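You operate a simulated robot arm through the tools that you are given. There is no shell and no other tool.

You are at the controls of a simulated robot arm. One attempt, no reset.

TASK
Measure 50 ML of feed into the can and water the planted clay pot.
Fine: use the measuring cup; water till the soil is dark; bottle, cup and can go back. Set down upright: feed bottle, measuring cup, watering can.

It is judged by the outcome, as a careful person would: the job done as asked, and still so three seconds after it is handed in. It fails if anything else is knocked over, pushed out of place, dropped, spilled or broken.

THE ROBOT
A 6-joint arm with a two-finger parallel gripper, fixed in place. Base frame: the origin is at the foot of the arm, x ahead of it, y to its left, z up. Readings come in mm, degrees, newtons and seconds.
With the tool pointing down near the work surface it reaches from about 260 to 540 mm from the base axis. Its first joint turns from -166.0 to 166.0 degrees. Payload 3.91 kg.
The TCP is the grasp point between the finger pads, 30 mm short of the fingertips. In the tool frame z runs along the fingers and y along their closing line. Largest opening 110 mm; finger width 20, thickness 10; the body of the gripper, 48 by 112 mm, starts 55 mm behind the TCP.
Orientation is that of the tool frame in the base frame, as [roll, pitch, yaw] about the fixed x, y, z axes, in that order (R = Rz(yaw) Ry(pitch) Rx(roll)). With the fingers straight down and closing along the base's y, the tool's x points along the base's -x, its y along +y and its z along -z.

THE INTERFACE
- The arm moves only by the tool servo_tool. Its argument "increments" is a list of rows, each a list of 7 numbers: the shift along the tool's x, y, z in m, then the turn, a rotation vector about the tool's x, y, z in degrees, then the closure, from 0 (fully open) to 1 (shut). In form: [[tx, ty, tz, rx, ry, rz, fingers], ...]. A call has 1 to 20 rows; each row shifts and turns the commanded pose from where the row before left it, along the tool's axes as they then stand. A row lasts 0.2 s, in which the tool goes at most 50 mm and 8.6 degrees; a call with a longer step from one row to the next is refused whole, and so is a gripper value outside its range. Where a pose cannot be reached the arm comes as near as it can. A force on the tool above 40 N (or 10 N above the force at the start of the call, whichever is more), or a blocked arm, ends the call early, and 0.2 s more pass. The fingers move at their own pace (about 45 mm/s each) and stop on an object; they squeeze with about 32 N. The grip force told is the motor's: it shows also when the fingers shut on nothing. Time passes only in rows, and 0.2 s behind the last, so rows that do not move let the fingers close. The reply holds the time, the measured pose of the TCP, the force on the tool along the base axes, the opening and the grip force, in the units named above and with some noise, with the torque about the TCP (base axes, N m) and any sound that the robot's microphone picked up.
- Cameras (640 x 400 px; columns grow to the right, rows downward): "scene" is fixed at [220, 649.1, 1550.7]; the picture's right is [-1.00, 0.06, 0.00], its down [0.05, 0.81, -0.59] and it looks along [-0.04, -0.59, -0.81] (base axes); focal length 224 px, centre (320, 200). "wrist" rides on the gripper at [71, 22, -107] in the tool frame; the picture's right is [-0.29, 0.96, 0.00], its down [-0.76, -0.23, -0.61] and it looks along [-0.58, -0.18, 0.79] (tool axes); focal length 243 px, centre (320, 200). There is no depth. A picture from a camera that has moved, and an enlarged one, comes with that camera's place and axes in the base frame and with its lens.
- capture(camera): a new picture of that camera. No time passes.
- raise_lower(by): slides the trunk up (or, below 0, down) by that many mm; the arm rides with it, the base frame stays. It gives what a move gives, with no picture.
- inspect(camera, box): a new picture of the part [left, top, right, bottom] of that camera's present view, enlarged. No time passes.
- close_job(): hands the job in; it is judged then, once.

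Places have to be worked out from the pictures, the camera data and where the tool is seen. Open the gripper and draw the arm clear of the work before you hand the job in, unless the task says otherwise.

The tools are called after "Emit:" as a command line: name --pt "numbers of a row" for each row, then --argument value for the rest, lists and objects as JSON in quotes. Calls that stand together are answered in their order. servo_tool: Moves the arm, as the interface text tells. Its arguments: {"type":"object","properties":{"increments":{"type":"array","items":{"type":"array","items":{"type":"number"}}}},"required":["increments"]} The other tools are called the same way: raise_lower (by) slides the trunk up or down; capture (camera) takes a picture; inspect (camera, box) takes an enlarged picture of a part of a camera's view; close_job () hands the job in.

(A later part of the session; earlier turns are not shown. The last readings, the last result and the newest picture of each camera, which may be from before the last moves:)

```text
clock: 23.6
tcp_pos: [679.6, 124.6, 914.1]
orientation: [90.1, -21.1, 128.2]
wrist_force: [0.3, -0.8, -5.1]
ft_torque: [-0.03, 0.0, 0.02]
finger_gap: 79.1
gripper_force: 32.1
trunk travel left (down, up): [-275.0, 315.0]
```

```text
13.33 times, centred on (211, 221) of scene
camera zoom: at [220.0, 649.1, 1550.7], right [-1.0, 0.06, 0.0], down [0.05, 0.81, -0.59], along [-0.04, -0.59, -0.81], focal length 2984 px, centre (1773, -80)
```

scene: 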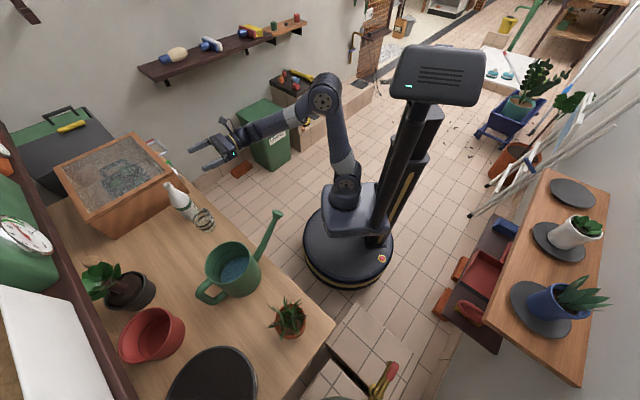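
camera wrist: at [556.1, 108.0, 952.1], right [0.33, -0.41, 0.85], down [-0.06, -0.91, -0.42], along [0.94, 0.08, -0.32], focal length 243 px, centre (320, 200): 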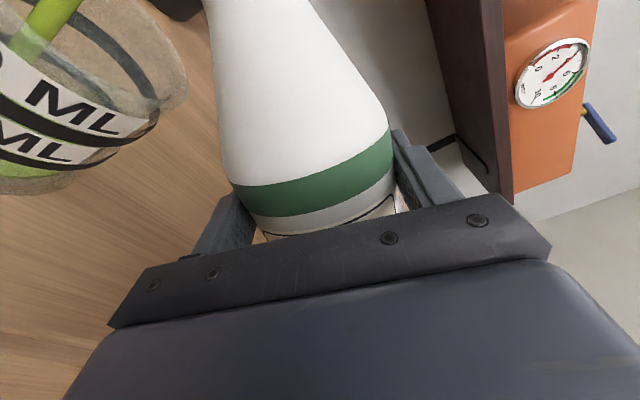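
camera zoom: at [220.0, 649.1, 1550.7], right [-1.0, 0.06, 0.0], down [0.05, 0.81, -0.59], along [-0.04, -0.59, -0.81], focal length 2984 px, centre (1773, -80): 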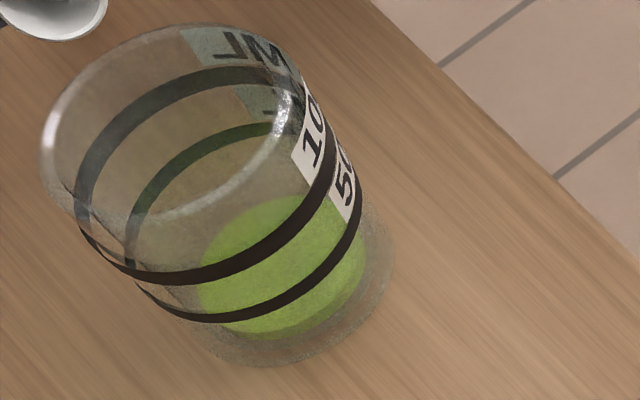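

By the cup geometry (50 ring ≈35 mm and 100 ring ≈60 mm above the bench), the current fill is only around 10 ml. I tilt back to 75° for about 0.6 s and stop again.

Emit:
servo_tool --pt "0 0 0 0 0 -6 1" --pt "0 0 0 0 0 0 1" --pt "0 0 0 0 0 0 1" --pt "0 0 0 0 0 6 1"

Emit:
inspect --camera "scene" --box '[194, 206, 228, 236]'

Emit:
inspect --camera "wrist" --box '[0, 0, 240, 240]'

```text
clock: 24.6
tcp_pos: [679.8, 124.7, 914.1]
orientation: [89.9, -21.1, 128.2]
wrist_force: [1.0, 0.5, -5.5]
ft_torque: [-0.02, -0.04, 0.01]
finger_gap: 79.3
gripper_force: 32.3
trunk travel left (down, up): [-275.0, 315.0]
```

```text
13.33 times, centred on (211, 221) of scene
camera zoom: at [220.0, 649.1, 1550.7], right [-1.0, 0.06, 0.0], down [0.05, 0.81, -0.59], along [-0.04, -0.59, -0.81], focal length 2984 px, centre (1773, -80)
```

zoom: 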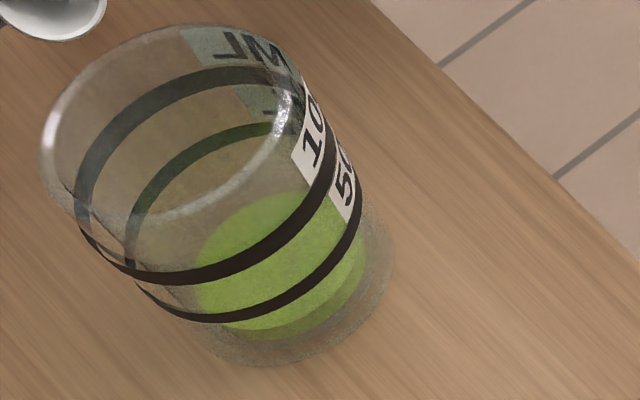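

```text
1.67 times, centred on (120, 120) of wrist
camera zoom: at [558.8, 104.6, 958.9], right [0.38, -0.48, 0.79], down [-0.09, -0.87, -0.49], along [0.92, 0.11, -0.37], focal length 404 px, centre (653, 333)
```

zoom: 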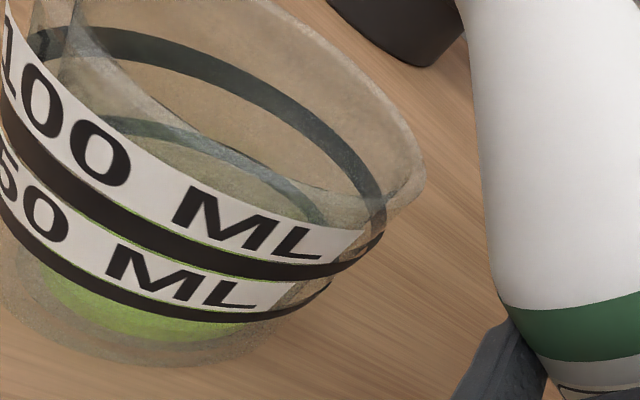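

Only a few more ml flowed, because the flow at 75° is slow now. I tilt to about 77.5° for 0.6 s and stop again.

Emit:
servo_tool --pt "0 0 0 0 0 -8.5 1" --pt "0 0 0 0 0 0 1" --pt "0 0 0 0 0 0 1" --pt "0 0 0 0 0 0 1" --pt "0 0 0 0 0 8.5 1"

Emit:
inspect --camera "scene" --box '[194, 206, 228, 236]'

Emit:
inspect --camera "wrist" --box '[0, 0, 240, 240]'

```text
clock: 25.8
tcp_pos: [679.6, 124.8, 915.4]
orientation: [90.0, -21.2, 128.1]
wrist_force: [0.2, 0.7, -5.4]
ft_torque: [-0.06, -0.03, -0.02]
finger_gap: 79.1
gripper_force: 32.5
trunk travel left (down, up): [-275.0, 315.0]
```

```text
13.33 times, centred on (211, 221) of scene
camera zoom: at [220.0, 649.1, 1550.7], right [-1.0, 0.06, 0.0], down [0.05, 0.81, -0.59], along [-0.04, -0.59, -0.81], focal length 2984 px, centre (1773, -80)
```

zoom: 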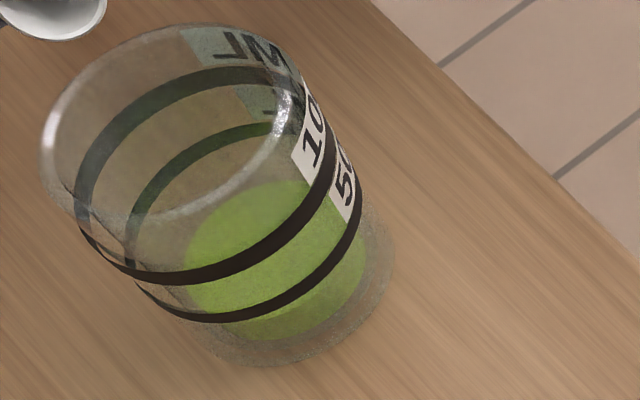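

```text
1.67 times, centred on (120, 120) of wrist
camera zoom: at [558.7, 104.6, 958.9], right [0.38, -0.48, 0.79], down [-0.09, -0.87, -0.49], along [0.92, 0.11, -0.37], focal length 404 px, centre (653, 333)
```

zoom: 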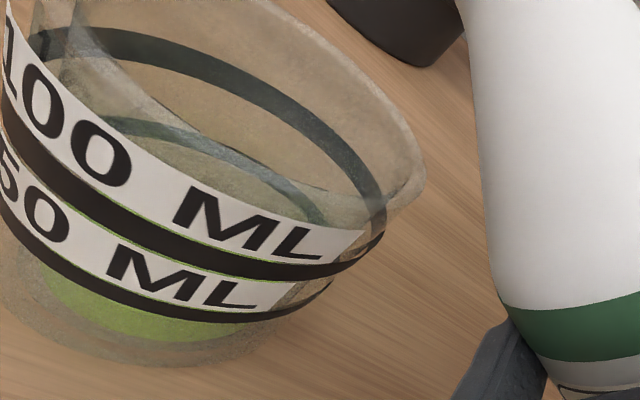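

Level is now about 20 ml by ellipse position (left edge 183 px; the 50 mark corresponds to about 155 px). I go to about 79.5° for 0.6 s.

Emit:
servo_tool --pt "0 0 0 0 0 -5.25 1" --pt "0 0 0 0 0 -5.25 1" --pt "0 0 0 0 0 0 1" --pt "0 0 0 0 0 0 1" --pt "0 0 0 0 0 5.25 1" --pt "0 0 0 0 0 5.25 1"

Emit:
inspect --camera "scene" --box '[194, 206, 228, 236]'

Emit:
inspect --camera "wrist" --box '[0, 0, 240, 240]'

```text
clock: 27.2
tcp_pos: [679.3, 124.2, 914.1]
orientation: [90.2, -21.1, 128.0]
wrist_force: [-1.2, 0.8, -4.3]
ft_torque: [-0.04, -0.02, 0.02]
finger_gap: 79.3
gripper_force: 31.9
trunk travel left (down, up): [-275.0, 315.0]
```

```text
13.33 times, centred on (211, 221) of scene
camera zoom: at [220.0, 649.1, 1550.7], right [-1.0, 0.06, 0.0], down [0.05, 0.81, -0.59], along [-0.04, -0.59, -0.81], focal length 2984 px, centre (1773, -80)
```

zoom: 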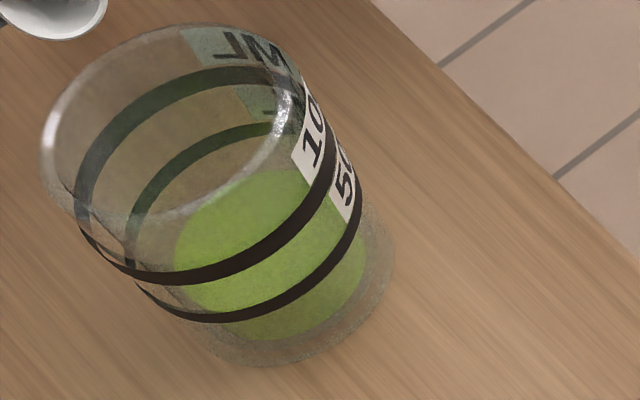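

```text
1.67 times, centred on (120, 120) of wrist
camera zoom: at [558.4, 104.6, 959.3], right [0.38, -0.48, 0.79], down [-0.09, -0.87, -0.49], along [0.92, 0.11, -0.37], focal length 404 px, centre (653, 333)
```

zoom: 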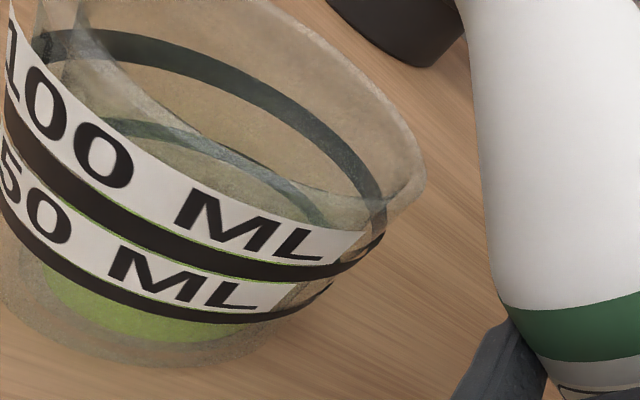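

About 31 ml now. Another pulse, slightly steeper (81.5°), of the same length.

Emit:
servo_tool --pt "0 0 0 0 0 -6.25 1" --pt "0 0 0 0 0 -6.25 1" --pt "0 0 0 0 0 0 1" --pt "0 0 0 0 0 6.25 1" --pt "0 0 0 0 0 6.25 1"

Emit:
inspect --camera "scene" --box '[194, 206, 228, 236]'

Emit:
inspect --camera "wrist" --box '[0, 0, 240, 240]'

```text
clock: 28.4
tcp_pos: [678.9, 124.4, 913.1]
orientation: [90.0, -21.1, 128.1]
wrist_force: [0.2, 0.0, -4.0]
ft_torque: [-0.06, -0.08, 0.02]
finger_gap: 79.1
gripper_force: 32.2
trunk travel left (down, up): [-275.0, 315.0]
```

```text
13.33 times, centred on (211, 221) of scene
camera zoom: at [220.0, 649.1, 1550.7], right [-1.0, 0.06, 0.0], down [0.05, 0.81, -0.59], along [-0.04, -0.59, -0.81], focal length 2984 px, centre (1773, -80)
```

zoom: 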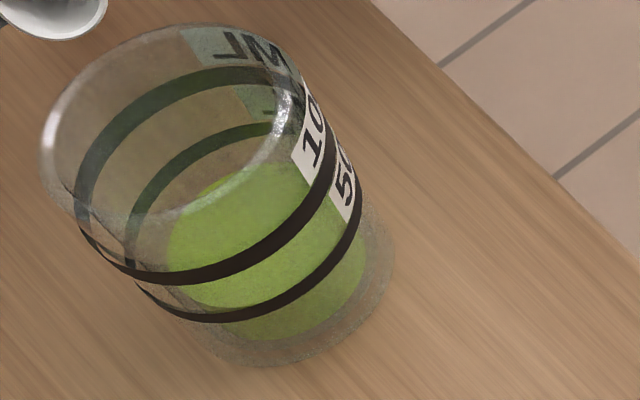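

```text
1.67 times, centred on (120, 120) of wrist
camera zoom: at [558.6, 104.4, 958.9], right [0.38, -0.48, 0.79], down [-0.09, -0.87, -0.49], along [0.92, 0.11, -0.37], focal length 404 px, centre (653, 333)
```

zoom: 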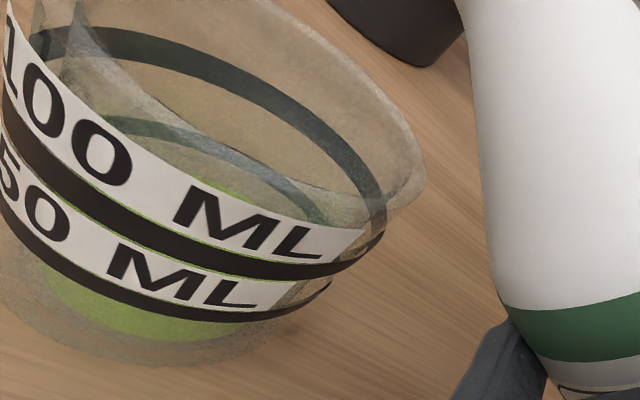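

About 38 ml. One more similar pulse at a slightly steeper peak (83°).

Emit:
servo_tool --pt "0 0 0 0 0 -7 1" --pt "0 0 0 0 0 -7 1" --pt "0 0 0 0 0 0 1" --pt "0 0 0 0 0 7 1" --pt "0 0 0 0 0 7 1"

Emit:
inspect --camera "scene" --box '[194, 206, 228, 236]'

Emit:
inspect --camera "wrist" --box '[0, 0, 240, 240]'

```text
clock: 29.6
tcp_pos: [679.5, 124.9, 914.6]
orientation: [90.0, -21.1, 128.1]
wrist_force: [-0.5, 1.6, -5.0]
ft_torque: [-0.02, -0.03, -0.02]
finger_gap: 79.3
gripper_force: 32.4
trunk travel left (down, up): [-275.0, 315.0]
```

```text
13.33 times, centred on (211, 221) of scene
camera zoom: at [220.0, 649.1, 1550.7], right [-1.0, 0.06, 0.0], down [0.05, 0.81, -0.59], along [-0.04, -0.59, -0.81], focal length 2984 px, centre (1773, -80)
```

zoom: 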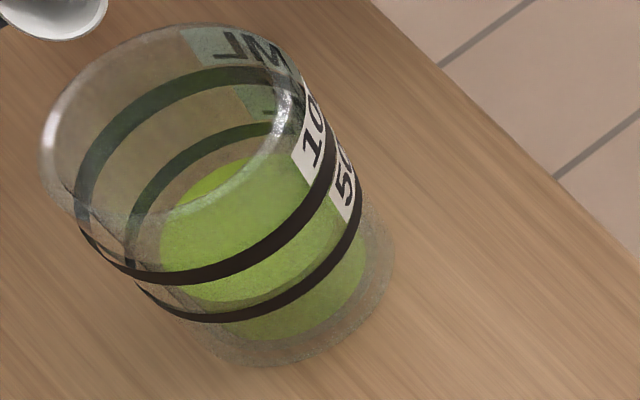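

```text
1.67 times, centred on (120, 120) of wrist
camera zoom: at [558.6, 104.5, 958.8], right [0.38, -0.48, 0.79], down [-0.09, -0.87, -0.49], along [0.92, 0.11, -0.37], focal length 404 px, centre (653, 333)
```

zoom: 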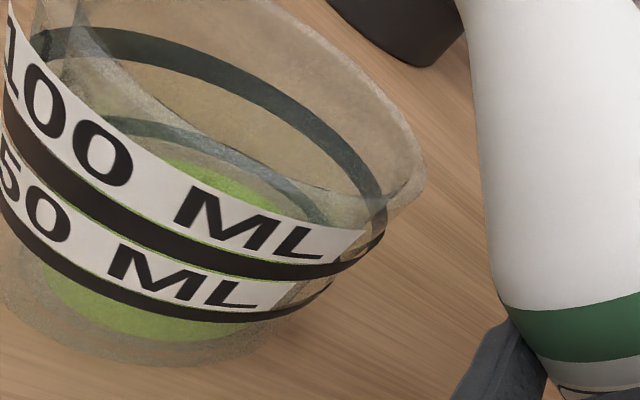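

About 46 ml. A short touch-up pulse without hold should add the last 3–4 ml.

Emit:
servo_tool --pt "0 0 0 0 0 -7.3 1" --pt "0 0 0 0 0 -7.3 1" --pt "0 0 0 0 0 7.3 1" --pt "0 0 0 0 0 7.3 1"

Emit:
inspect --camera "scene" --box '[194, 206, 228, 236]'

Emit:
inspect --camera "wrist" --box '[0, 0, 240, 240]'

```text
clock: 30.6
tcp_pos: [678.0, 124.8, 913.9]
orientation: [90.1, -21.0, 128.1]
wrist_force: [0.2, 0.8, -4.9]
ft_torque: [-0.04, -0.01, 0.0]
finger_gap: 79.0
gripper_force: 32.0
trunk travel left (down, up): [-275.0, 315.0]
```

```text
13.33 times, centred on (211, 221) of scene
camera zoom: at [220.0, 649.1, 1550.7], right [-1.0, 0.06, 0.0], down [0.05, 0.81, -0.59], along [-0.04, -0.59, -0.81], focal length 2984 px, centre (1773, -80)
```

zoom: 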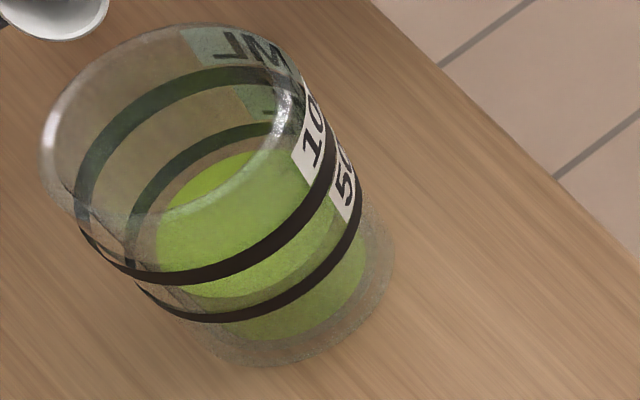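

```text
1.67 times, centred on (120, 120) of wrist
camera zoom: at [558.4, 104.6, 958.8], right [0.38, -0.48, 0.79], down [-0.09, -0.87, -0.49], along [0.92, 0.11, -0.37], focal length 404 px, centre (653, 333)
```

zoom: 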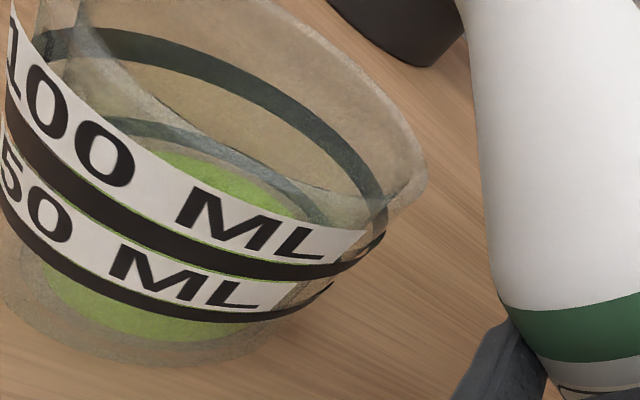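

By ellipse centre the level now coincides with the 50 ring (224 vs 223.5 px). I double-check with closer zooms from both cameras.

Emit:
inspect --camera "wrist" --box '[0, 50, 160, 150]'

Emit:
inspect --camera "scene" --box '[196, 212, 222, 232]'

```text
4.00 times, centred on (80, 100) of wrist
camera zoom: at [558.4, 104.6, 958.8], right [0.38, -0.48, 0.79], down [-0.09, -0.87, -0.49], along [0.92, 0.11, -0.37], focal length 970 px, centre (1280, 600)
```

zoom: 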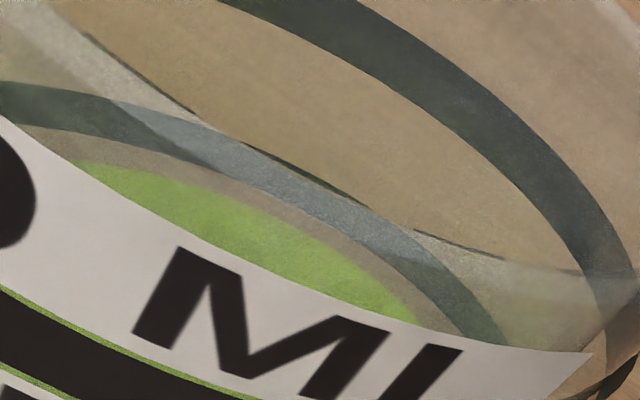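

```text
16.00 times, centred on (209, 222) of scene
camera zoom: at [220.0, 649.1, 1550.7], right [-1.0, 0.06, 0.0], down [0.05, 0.81, -0.59], along [-0.04, -0.59, -0.81], focal length 3581 px, centre (2096, -152)
```

zoom: 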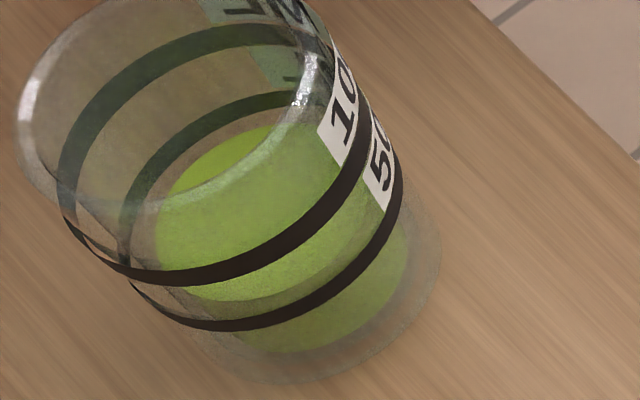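

The gap between the liquid edge and the ring is even all around, so the cup holds 50 ml. I turn the bottle upright, then move it back over its original spot, still lifted.

Emit:
servo_tool --pt "0 0 0 0 0 8.6 1" --pt "0 0 0 0 0 8.6 1" --pt "0 0 0 0 0 8.6 1" --pt "0 0 0 0 0 8.6 1" --pt "0 0 0 0 0 8.6 1" --pt "0 0 0 0 0 8.6 1" --pt "0 0 0 0 0 8.6 1" --pt "0 0 0 0 0 8.6 1" --pt "0 0 0 0 0 0.2 1" --pt "0 0.0027 0.012 0 0 0 1" --pt "0 0.0027 0.0123 0 0 0 1" --pt "0 0 0 0 0 0 1"

Emit:
capture --camera "wrist"

Emit:
inspect --camera "scene" --box '[130, 150, 258, 230]'

```text
clock: 33.2
tcp_pos: [700.2, 136.2, 914.3]
orientation: [38.2, -90.0, 179.8]
wrist_force: [-0.6, 0.4, -4.5]
ft_torque: [0.03, -0.02, 0.0]
finger_gap: 79.0
gripper_force: 32.6
trunk travel left (down, up): [-275.0, 315.0]
```

```text
taken
camera wrist: at [630.5, 52.7, 984.1], right [0.59, -0.75, -0.29], down [-0.62, -0.19, -0.76], along [0.52, 0.63, -0.58], focal length 243 px, centre (320, 200)
```

wrist: 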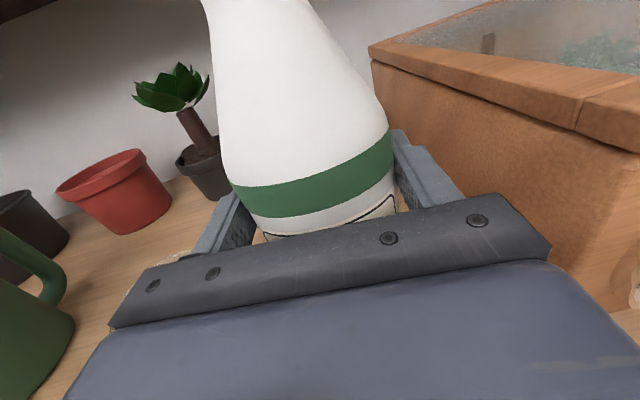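

```text
5.00 times, centred on (194, 190) of scene
camera zoom: at [220.0, 649.1, 1550.7], right [-1.0, 0.06, 0.0], down [0.05, 0.81, -0.59], along [-0.04, -0.59, -0.81], focal length 1119 px, centre (950, 250)
```

zoom: 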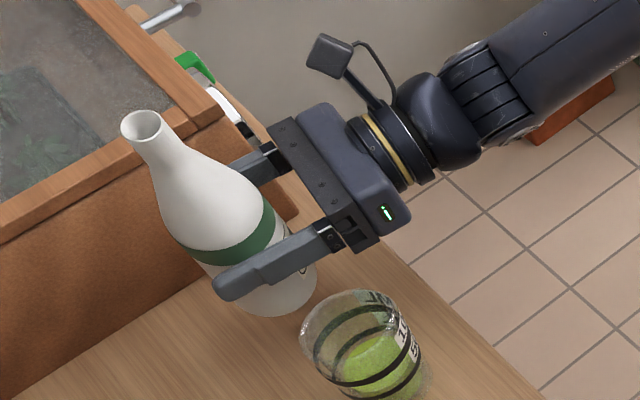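

Bottle is upright over its spot. I lower it 52 mm gently to the bench.

Emit:
servo_tool --pt "-0.015 0 0 0 0 0 1" --pt "-0.015 0 0 0 0 0 1" --pt "-0.012 0 0 0 0 0 1" --pt "-0.006 0 0 0 0 0 1" --pt "-0.004 0 0 0 0 0 1" --pt "0 0 0 0 0 0 1"

```text
clock: 34.6
tcp_pos: [701.6, 135.8, 861.8]
orientation: [32.4, -90.0, -174.4]
wrist_force: [-0.1, -0.1, -5.6]
ft_torque: [0.0, 0.01, 0.01]
finger_gap: 79.0
gripper_force: 32.1
trunk travel left (down, up): [-275.0, 315.0]
```

Still hanging free by the force reading, so I lower another 1–2 mm until the bench takes the load.

Emit:
servo_tool --pt "-0.001 0 0 0 0 0 1" --pt "-0.001 0 0 0 0 0 1" --pt "0 0 0 0 0 0 1"

```text
clock: 35.4
tcp_pos: [701.1, 135.0, 862.2]
orientation: [17.0, -89.9, -158.8]
wrist_force: [1.1, 1.9, 4.0]
ft_torque: [0.06, 0.21, -0.03]
finger_gap: 79.0
gripper_force: 32.0
trunk travel left (down, up): [-275.0, 315.0]
```

The bench now carries the bottle. I open the fingers to 100 mm and check it stands.

Emit:
servo_tool --pt "0 0 0 0 0 0 0.25" --pt "0 0 0 0 0 0 0.18" --pt "0 0 0 0 0 0 0.1" --pt "0 0 0 0 0 0 0.1" --pt "0 0 0 0 0 0 0.1"

Emit:
capture --camera "wrist"

Emit:
inspect --camera "scene" --box '[130, 150, 258, 230]'

```text
clock: 36.6
tcp_pos: [699.7, 134.7, 861.2]
orientation: [175.6, -90.0, 42.3]
wrist_force: [-0.5, 0.0, 0.1]
ft_torque: [-0.01, 0.0, 0.02]
finger_gap: 98.9
gripper_force: 0.1
trunk travel left (down, up): [-275.0, 315.0]
```

```text
taken
camera wrist: at [630.0, 52.0, 930.7], right [0.59, -0.75, -0.29], down [-0.62, -0.19, -0.76], along [0.52, 0.63, -0.58], focal length 243 px, centre (320, 200)
```

wrist: 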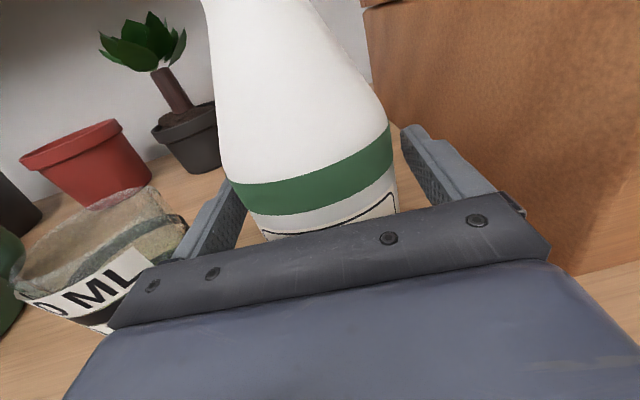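

```text
5.00 times, centred on (194, 190) of scene
camera zoom: at [220.0, 649.1, 1550.7], right [-1.0, 0.06, 0.0], down [0.05, 0.81, -0.59], along [-0.04, -0.59, -0.81], focal length 1119 px, centre (950, 250)
```

zoom: 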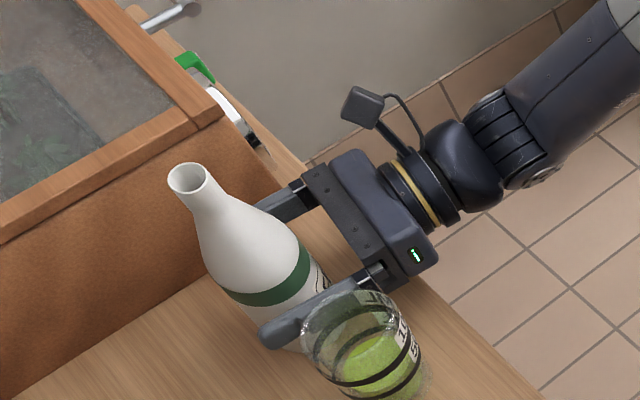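

The bottle stands upright where it was. I back straight off 150 mm, then slide left in front of the cup and drop to z≈841, narrowing the fingers to about 90 mm.

Emit:
servo_tool --pt "0 0 -0.02 0 0 0 0.1" --pt "0 0 -0.03 0 0 0 0.1" --pt "0 0 -0.03 0 0 0 0.1" --pt "0 0 -0.035 0 0 0 0.1" --pt "0 0 -0.035 0 0 0 0.1" --pt "-0.005 -0.0265 0 0 0 0 0.18" --pt "-0.005 -0.0265 0 0 0 0 0.18" --pt "-0.005 -0.0265 0 0 0 0 0.18" --pt "-0.005 -0.0265 0 0 0 0 0.18" --pt "0 0 0 0 0 0 0.18"

Emit:
capture --camera "wrist"

Emit:
inspect --camera "scene" --box '[150, 170, 278, 250]'

```text
clock: 38.8
tcp_pos: [516.8, 127.0, 840.2]
orientation: [78.7, -89.9, 139.3]
wrist_force: [0.6, -0.1, 0.1]
ft_torque: [0.01, 0.01, 0.03]
finger_gap: 90.4
gripper_force: 0.0
trunk travel left (down, up): [-275.0, 315.0]
```

```text
taken
camera wrist: at [446.2, 43.0, 910.7], right [0.59, -0.75, -0.29], down [-0.62, -0.19, -0.76], along [0.52, 0.63, -0.58], focal length 243 px, centre (320, 200)
```

wrist: 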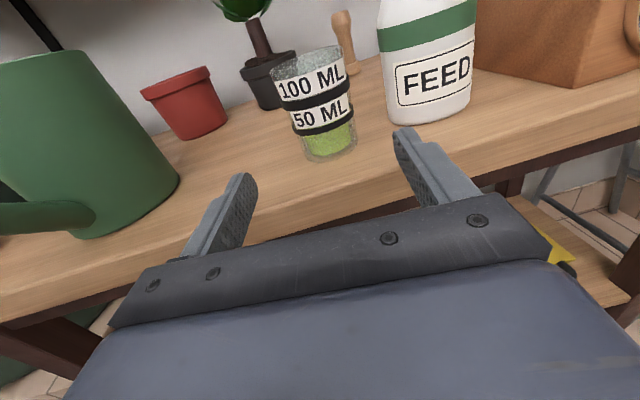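

```text
5.00 times, centred on (214, 210) of scene
camera zoom: at [220.0, 649.1, 1550.7], right [-1.0, 0.06, 0.0], down [0.05, 0.81, -0.59], along [-0.04, -0.59, -0.81], focal length 1119 px, centre (850, 150)
```

zoom: 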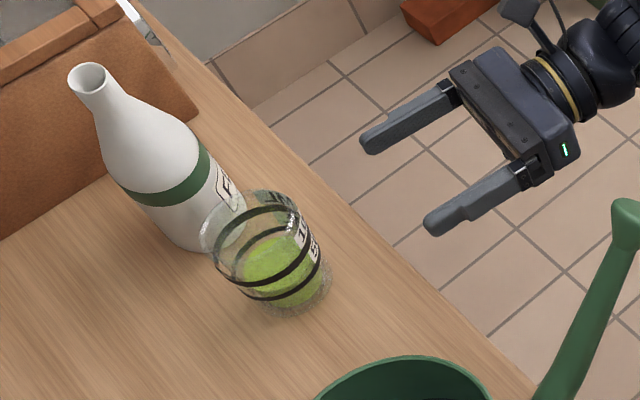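

A good side-on view of the cup; I zoom in to verify the 50 ML level.

Emit:
inspect --camera "wrist" --box '[256, 30, 384, 180]'

```text
2.67 times, centred on (320, 105) of wrist
camera zoom: at [446.2, 43.0, 910.7], right [0.59, -0.75, -0.29], down [-0.62, -0.19, -0.76], along [0.52, 0.63, -0.58], focal length 647 px, centre (320, 453)
```

zoom: 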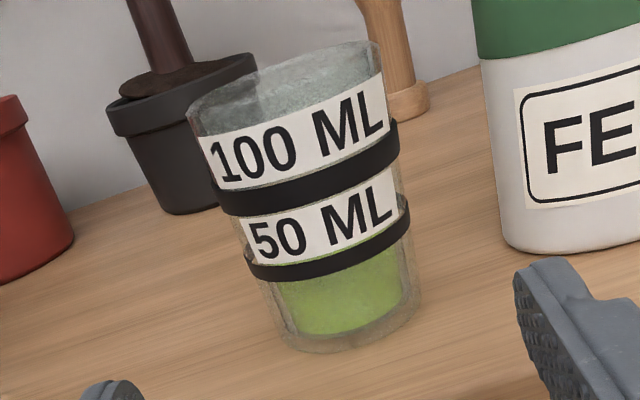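

The feed reaches right up to the 50 ML ring. The cup is centred on the tool axis about 127 mm ahead; I advance 90 mm and check.

Emit:
servo_tool --pt "0 0 0.02 0 0 0 0.18" --pt "0 0 0.025 0 0 0 0.18" --pt "0 0 0.025 0 0 0 0.18" --pt "0 0 0.02 0 0 0 0.18" --pt "0 0 0 0 0 0 0.18"

Emit:
capture --camera "wrist"

Emit:
inspect --camera "scene" --box '[170, 180, 250, 230]'

```text
clock: 40.0
tcp_pos: [588.3, 182.0, 840.7]
orientation: [-155.8, -90.0, 14.0]
wrist_force: [0.6, -0.5, 0.1]
ft_torque: [-0.01, -0.01, -0.01]
finger_gap: 90.1
gripper_force: 0.1
trunk travel left (down, up): [-275.0, 315.0]
```

```text
taken
camera wrist: at [518.4, 98.5, 910.5], right [0.59, -0.75, -0.29], down [-0.62, -0.19, -0.76], along [0.52, 0.63, -0.58], focal length 243 px, centre (320, 200)
```

wrist: 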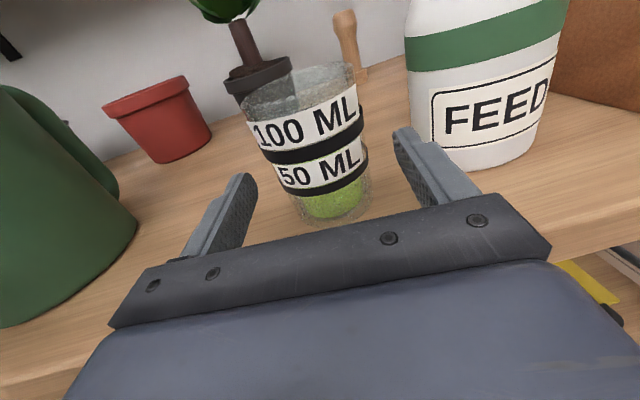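

```text
8.00 times, centred on (210, 205) of scene
camera zoom: at [220.0, 649.1, 1550.7], right [-1.0, 0.06, 0.0], down [0.05, 0.81, -0.59], along [-0.04, -0.59, -0.81], focal length 1791 px, centre (1200, 160)
```

zoom: 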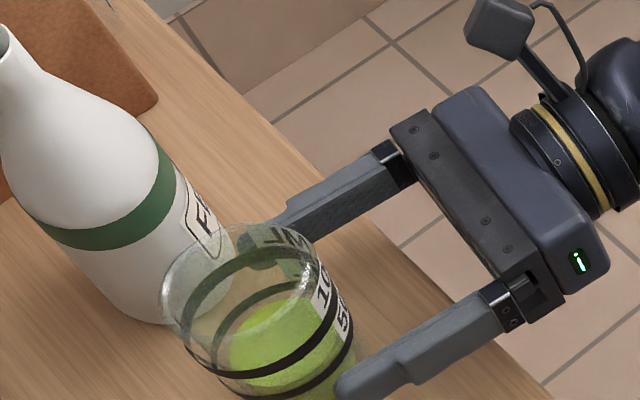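

Cup is centred between the fingers, and the right finger has clearance to the bottle. I advance 36 mm so the cup sits at the grasp point.

Emit:
servo_tool --pt "0 0 0.01 0 0 0 0.18" --pt "0 0 0.01 0 0 0 0.18" --pt "0 0 0.01 0 0 0 0.18" --pt "0 0 0.006 0 0 0 0.18" --pt "0 0 0 0 0 0 0.18"

Emit:
capture --camera "wrist"

Emit:
inspect --camera "scene" --box '[170, 180, 250, 230]'

```text
clock: 40.8
tcp_pos: [606.4, 196.2, 838.5]
orientation: [-151.1, -89.7, 9.0]
wrist_force: [-26.8, -17.8, 14.1]
ft_torque: [-1.07, 1.76, 0.37]
finger_gap: 90.3
gripper_force: 0.1
trunk travel left (down, up): [-275.0, 315.0]
stopped in row 4: the force on the tool passed its limit at 51 N (the readings are from after the stop); the commanded pose is now the measured one
```

```text
taken
camera wrist: at [536.0, 112.0, 910.3], right [0.59, -0.76, -0.29], down [-0.63, -0.19, -0.76], along [0.51, 0.63, -0.59], focal length 243 px, centre (320, 200)
```

wrist: 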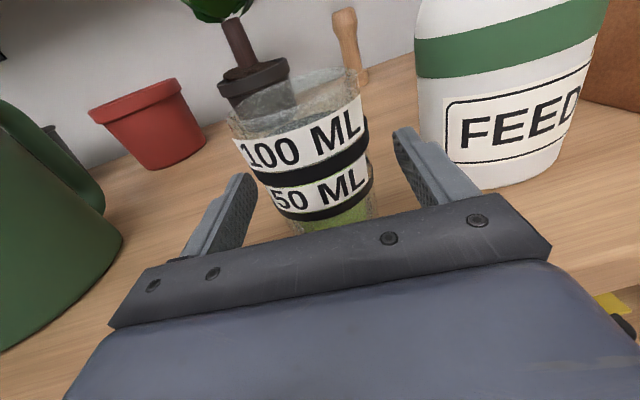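

```text
8.00 times, centred on (210, 205) of scene
camera zoom: at [220.0, 649.1, 1550.7], right [-1.0, 0.06, 0.0], down [0.05, 0.81, -0.59], along [-0.04, -0.59, -0.81], focal length 1791 px, centre (1200, 160)
```

zoom: 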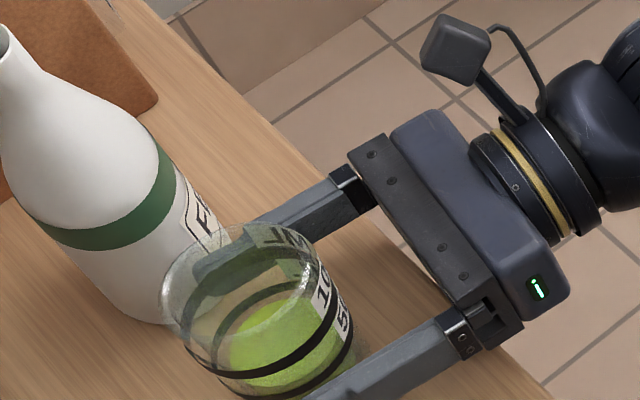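

The wrist's underside met the bench edge (force pushing back and up from behind and below), since this grasp was lower than the bottle's. I back off 15 mm, rise to z≈864, and recheck; cup and bottle look undisturbed.

Emit:
servo_tool --pt "0 0 -0.008 0 0 0 0.18" --pt "0 0 -0.007 0 0 0 0.18" --pt "0.012 0 0 0 0 0 0.18" --pt "0.013 0 0 0 0 0 0.18" --pt "0 0 0 0 0 0 0.18"

Emit:
capture --camera "wrist"

Emit:
capture --camera "scene"

```text
clock: 42.0
tcp_pos: [597.1, 188.1, 860.8]
orientation: [-162.2, -89.5, 20.2]
wrist_force: [0.0, 0.0, 0.3]
ft_torque: [0.01, 0.01, -0.02]
finger_gap: 90.1
gripper_force: 0.1
trunk travel left (down, up): [-275.0, 315.0]
```

```text
taken
camera wrist: at [527.2, 104.9, 933.8], right [0.59, -0.75, -0.29], down [-0.63, -0.19, -0.75], along [0.51, 0.63, -0.59], focal length 243 px, centre (320, 200)
```

wrist: 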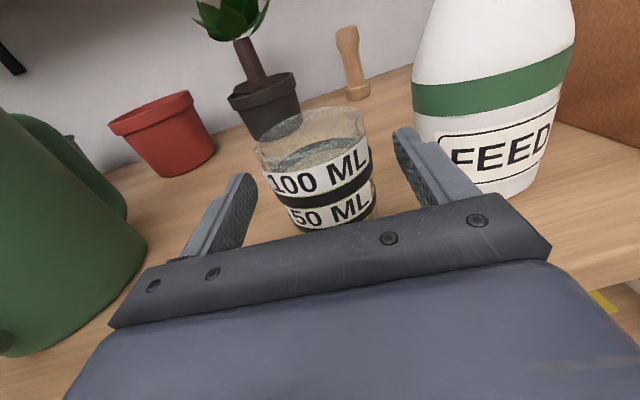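

```text
taken
```

scene: 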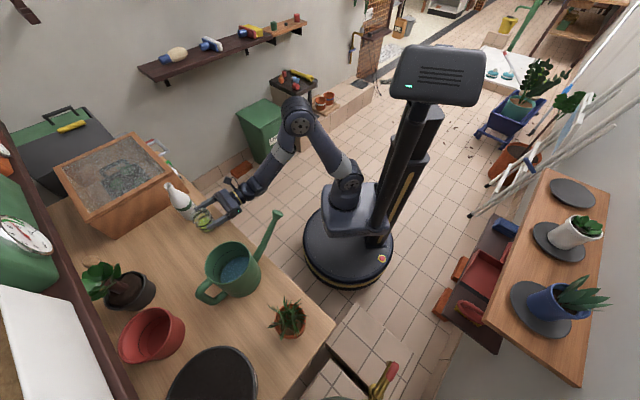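

Forces are clear and everything still stands in place. I advance 26 mm at the higher level in small steps.

Emit:
servo_tool --pt "0.001 0 0.008 0 0 0 0.18" --pt "0.001 0 0.008 0 0 0 0.18" --pt "0 0 0.006 0 0 0 0.18" --pt "0 0 0.004 0 0 0 0.18" --pt "0 0 0 0 0 0 0.18"

Emit:
capture --camera "wrist"

Emit:
inspect --camera "scene" --box '[170, 180, 250, 230]'

```text
clock: 43.2
tcp_pos: [617.6, 205.0, 863.0]
orientation: [-162.0, -89.5, 20.1]
wrist_force: [-0.8, 0.2, 0.1]
ft_torque: [0.0, -0.02, 0.0]
finger_gap: 90.1
gripper_force: 0.0
trunk travel left (down, up): [-275.0, 315.0]
```

```text
taken
camera wrist: at [547.5, 121.5, 935.4], right [0.59, -0.75, -0.29], down [-0.63, -0.19, -0.75], along [0.51, 0.63, -0.59], focal length 243 px, centre (320, 200)
```

wrist: 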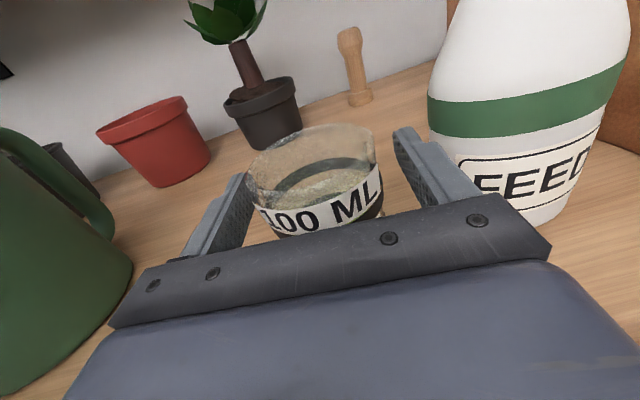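

```text
8.00 times, centred on (210, 205) of scene
camera zoom: at [220.0, 649.1, 1550.7], right [-1.0, 0.06, 0.0], down [0.05, 0.81, -0.59], along [-0.04, -0.59, -0.81], focal length 1791 px, centre (1200, 160)
```

zoom: 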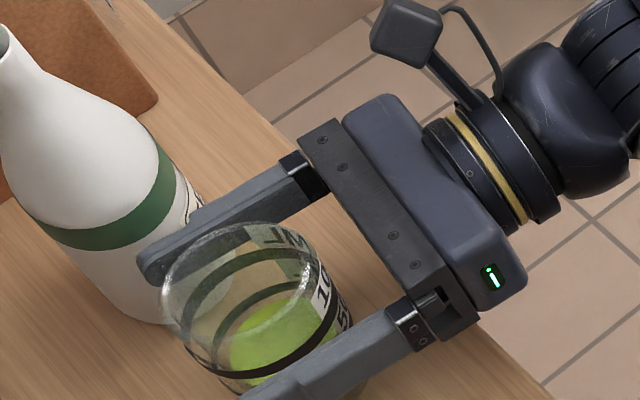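

The cup rim is centred right on the grasp point. I close the fingers.

Emit:
servo_tool --pt "0 0 0 0 0 0 0.3" --pt "0 0 0 0 0 0 0.5" --pt "0 0 0 0 0 0 1" --pt "0 0 0 0 0 0 1" --pt "0 0 0 0 0 0 1"

Emit:
capture --camera "wrist"

Emit:
inspect --camera "scene" --box '[170, 180, 250, 230]'

```text
clock: 44.4
tcp_pos: [618.2, 203.2, 864.1]
orientation: [-162.2, -89.6, 20.2]
wrist_force: [0.2, -0.6, -0.2]
ft_torque: [0.0, 0.0, -0.07]
finger_gap: 64.5
gripper_force: 32.0
trunk travel left (down, up): [-275.0, 315.0]
```

```text
taken
camera wrist: at [547.5, 121.4, 935.4], right [0.59, -0.75, -0.29], down [-0.63, -0.19, -0.75], along [0.51, 0.63, -0.59], focal length 243 px, centre (320, 200)
```

wrist: 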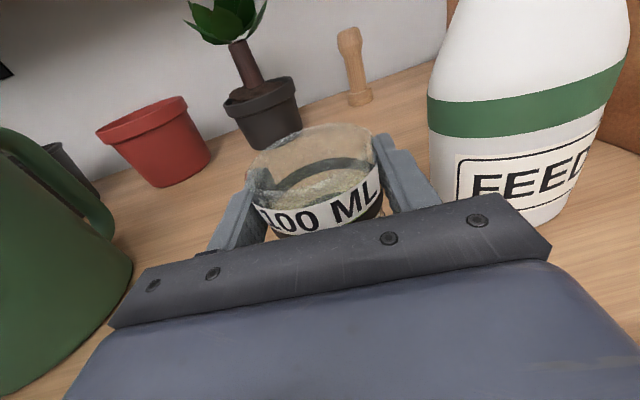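

```text
8.00 times, centred on (210, 205) of scene
camera zoom: at [220.0, 649.1, 1550.7], right [-1.0, 0.06, 0.0], down [0.05, 0.81, -0.59], along [-0.04, -0.59, -0.81], focal length 1791 px, centre (1200, 160)
```

zoom: 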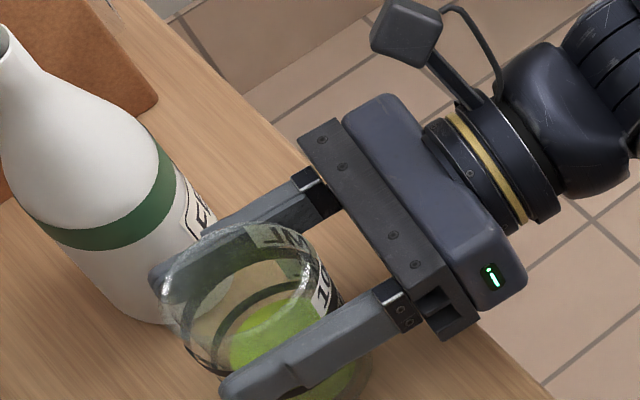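

Cup gripped (64.5 mm). I lift it 40 mm gently and check the weight and the view.

Emit:
servo_tool --pt "0.004 0 0 0 0 0 1" --pt "0.008 0 0 0 0 0 1" --pt "0.014 0 0 0 0 0 1" --pt "0.014 0 0 0 0 0 1" --pt "0 0 0 0 0 0 1" --pt "0 0 0 0 0 0 1"

Emit:
inspect --camera "scene" --box '[160, 175, 256, 235]'

```text
clock: 45.8
tcp_pos: [618.2, 205.4, 903.9]
orientation: [-162.9, -89.5, 20.9]
wrist_force: [-0.2, 0.0, -2.0]
ft_torque: [0.03, -0.03, 0.0]
finger_gap: 64.5
gripper_force: 31.7
trunk travel left (down, up): [-275.0, 315.0]
```

```text
6.67 times, centred on (208, 205) of scene
camera zoom: at [220.0, 649.1, 1550.7], right [-1.0, 0.06, 0.0], down [0.05, 0.81, -0.59], along [-0.04, -0.59, -0.81], focal length 1492 px, centre (1067, 167)
```

zoom: 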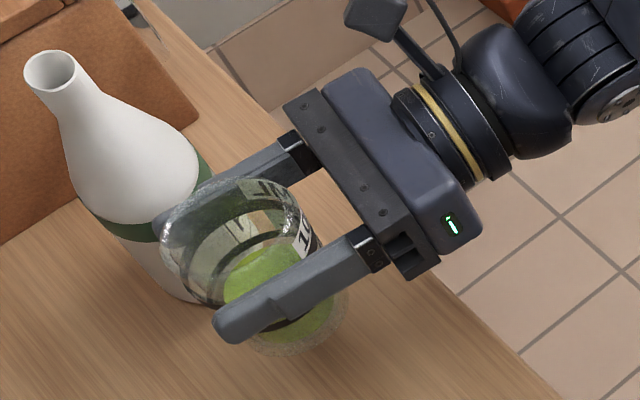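

The cup hangs level (about 0.2 kg with feed). I raise to z≈1050, clear of the can and its spout, then carry it 237 mm left to beside the can's opening.

Emit:
servo_tool --pt "0.015 0 0 0 0 0 1" --pt "0.025 0 0 0 0 0 1" --pt "0.025 0 0 0 0 0 1" --pt "0.025 0 0 0 0 0 1" --pt "0.025 0 0 0 0 0 1" --pt "0.02 0 0 0 0 0 1" --pt "0.011 0 0 0 0 0 1" --pt "0 -0.012 0 0 0 0 1" --pt "0 -0.025 0 0 0 0 1" --pt "0 -0.025 0 0 0 0 1" --pt "0 -0.025 0 0 0 0 1" --pt "0 -0.025 0 0 0 0 1" --pt "0 -0.025 0 0 0 0 1" --pt "0 -0.025 0 0 0 0 1" --pt "0 -0.02 0 0 0 0 1" --pt "0 -0.01 0 0 0 0 1" --pt "0 0 0 0 0 0 1"

Emit:
capture --camera "wrist"

Emit:
capture --camera "scene"

```text
clock: 49.4
tcp_pos: [523.0, 329.3, 1058.4]
orientation: [-168.1, -89.3, 26.8]
wrist_force: [0.2, 0.7, -2.6]
ft_torque: [0.0, 0.01, 0.02]
finger_gap: 64.8
gripper_force: 32.3
out of reach, approached as far as the arm can: row 14, 15, 16
trunk travel left (down, up): [-275.0, 315.0]
```

```text
taken
camera wrist: at [452.9, 244.8, 1129.6], right [0.6, -0.75, -0.29], down [-0.63, -0.2, -0.75], along [0.5, 0.63, -0.59], focal length 243 px, centre (320, 200)
```

wrist: 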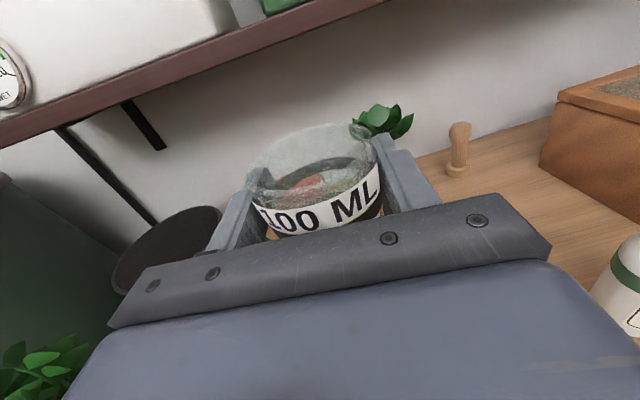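

```text
taken
```

scene: 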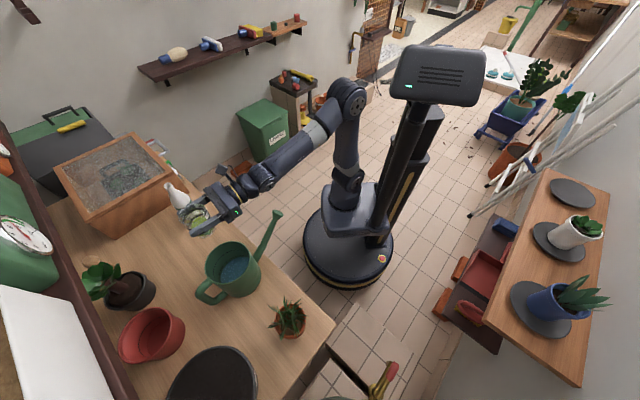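

The arm hit a reach limit about 60 mm short of the can with this yaw, with the cup still level. Nearer the can, the tool should swing with the arm, so I test by turning the yaw counter-clockwise about the vertical in small steps.

Emit:
servo_tool --pt "0 0 0 4 0 0 1" --pt "0 0 0 4 0 0 1" --pt "0 0 0 4 0 0 1" --pt "0 0 0 0 0 0 1"

```text
clock: 50.4
tcp_pos: [521.6, 328.3, 1058.1]
orientation: [-150.6, -89.5, 20.6]
wrist_force: [0.4, 0.6, -2.3]
ft_torque: [0.02, 0.02, -0.03]
finger_gap: 64.4
gripper_force: 32.7
trunk travel left (down, up): [-275.0, 315.0]
```

Rotation to yaw 50° works. I turn 8° more and shift so the cup ends beside the can's centre at about (479, 399), lip side toward the can's middle.

Emit:
servo_tool --pt "0 0 0 4 0 0 1" --pt "0 0 0 4 0 0 1" --pt "0 -0.0184 0.0094 0 0 0 1" --pt "0 -0.0184 0.0094 0 0 0 1" --pt "0 -0.0184 0.0094 0 0 0 1" --pt "0 -0.0184 0.0094 0 0 0 1" --pt "0 0 0 0 0 0 1"

Emit:
capture --camera "wrist"

Emit:
inspect --camera "scene" --box '[150, 180, 310, 310]'

```text
clock: 52.0
tcp_pos: [479.7, 399.2, 1057.0]
orientation: [-143.5, -89.6, 21.6]
wrist_force: [-0.4, 0.0, -2.5]
ft_torque: [-0.01, -0.02, -0.01]
finger_gap: 64.5
gripper_force: 32.1
trunk travel left (down, up): [-275.0, 315.0]
```

```text
taken
camera wrist: at [442.0, 297.4, 1129.5], right [0.81, -0.51, -0.29], down [-0.52, -0.4, -0.75], along [0.27, 0.77, -0.59], focal length 243 px, centre (320, 200)
```

wrist: 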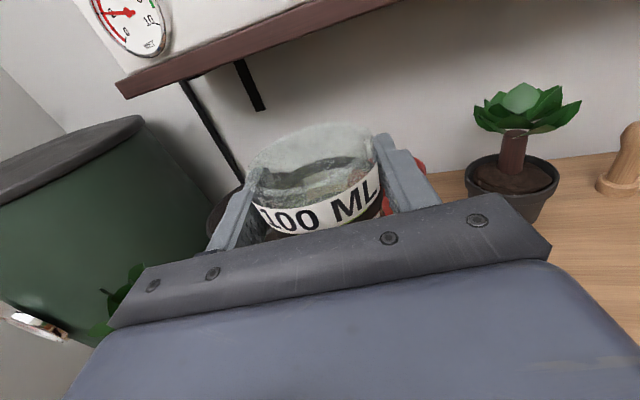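

```text
3.08 times, centred on (230, 245) of scene
camera zoom: at [220.0, 649.1, 1550.7], right [-1.0, 0.06, 0.0], down [0.05, 0.81, -0.59], along [-0.04, -0.59, -0.81], focal length 689 px, centre (597, 62)
```

zoom: 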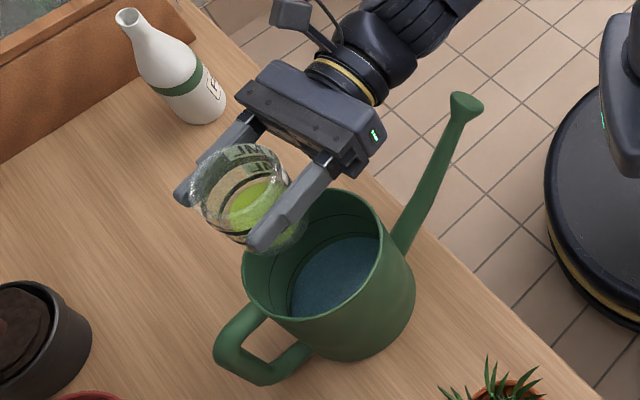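

The cup is at the can's mouth, with its tilting lip to fall within a few mm of the can centre. I tilt left 56° first, still short of pouring.

Emit:
servo_tool --pt "0 0 0 0 0 -8 1" --pt "0 0 0 0 0 -8 1" --pt "0 0 0 0 0 -8 1" --pt "0 0 0 0 0 -8 1" --pt "0 0 0 0 0 -8 1" --pt "0 0 0 0 0 -8 1" --pt "0 0 0 0 0 0 1"

Emit:
capture --camera "wrist"

Emit:
inspect --camera "scene" --box '[170, 190, 266, 280]'

```text
clock: 53.6
tcp_pos: [480.9, 398.9, 1056.4]
orientation: [90.5, -42.1, 147.7]
wrist_force: [-0.8, 0.9, -2.4]
ft_torque: [0.03, 0.04, 0.0]
finger_gap: 64.6
gripper_force: 31.7
trunk travel left (down, up): [-275.0, 315.0]
```

```text
taken
camera wrist: at [391.0, 329.1, 1121.6], right [0.73, -0.45, 0.51], down [0.02, -0.74, -0.68], along [0.68, 0.5, -0.53], focal length 243 px, centre (320, 200)
```

wrist: 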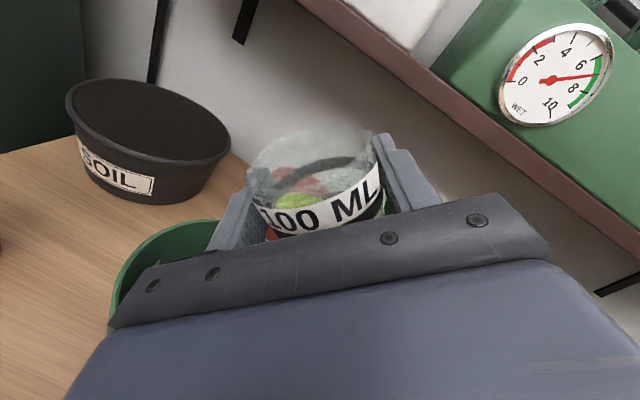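

```text
4.44 times, centred on (218, 235) of scene
camera zoom: at [220.0, 649.1, 1550.7], right [-1.0, 0.06, 0.0], down [0.05, 0.81, -0.59], along [-0.04, -0.59, -0.81], focal length 995 px, centre (773, 44)
```

zoom: 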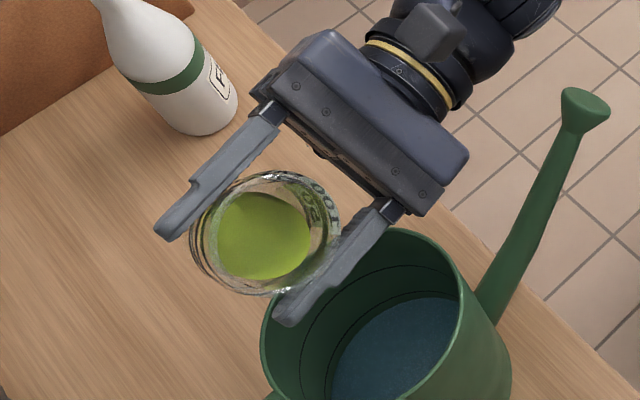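

At 48° the feed is still well inside. I continue in small steps to 64° and check the stream.

Emit:
servo_tool --pt "0 0 0 0 0 -5 1" --pt "0 0 0 0 0 -5 1" --pt "0 0 0 0 0 -5 1" --pt "0 0 0 0 0 0 1"

Emit:
inspect --camera "scene" --box '[170, 190, 266, 280]'

```text
clock: 54.6
tcp_pos: [479.8, 400.6, 1057.7]
orientation: [90.4, -27.2, 147.8]
wrist_force: [-0.4, 0.1, -2.8]
ft_torque: [0.06, 0.07, 0.01]
finger_gap: 64.6
gripper_force: 31.8
trunk travel left (down, up): [-275.0, 315.0]
```

```text
4.44 times, centred on (218, 235) of scene
camera zoom: at [220.0, 649.1, 1550.7], right [-1.0, 0.06, 0.0], down [0.05, 0.81, -0.59], along [-0.04, -0.59, -0.81], focal length 995 px, centre (773, 44)
```

zoom: 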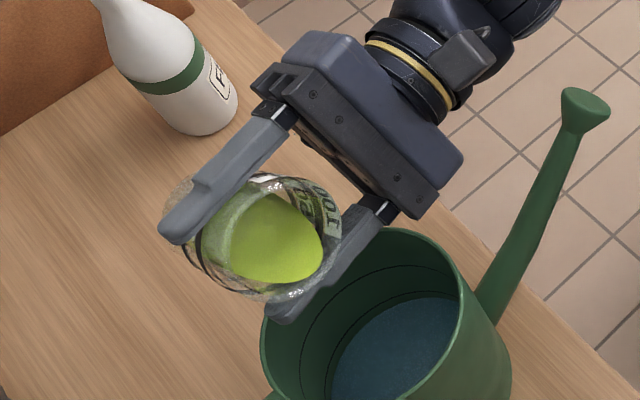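

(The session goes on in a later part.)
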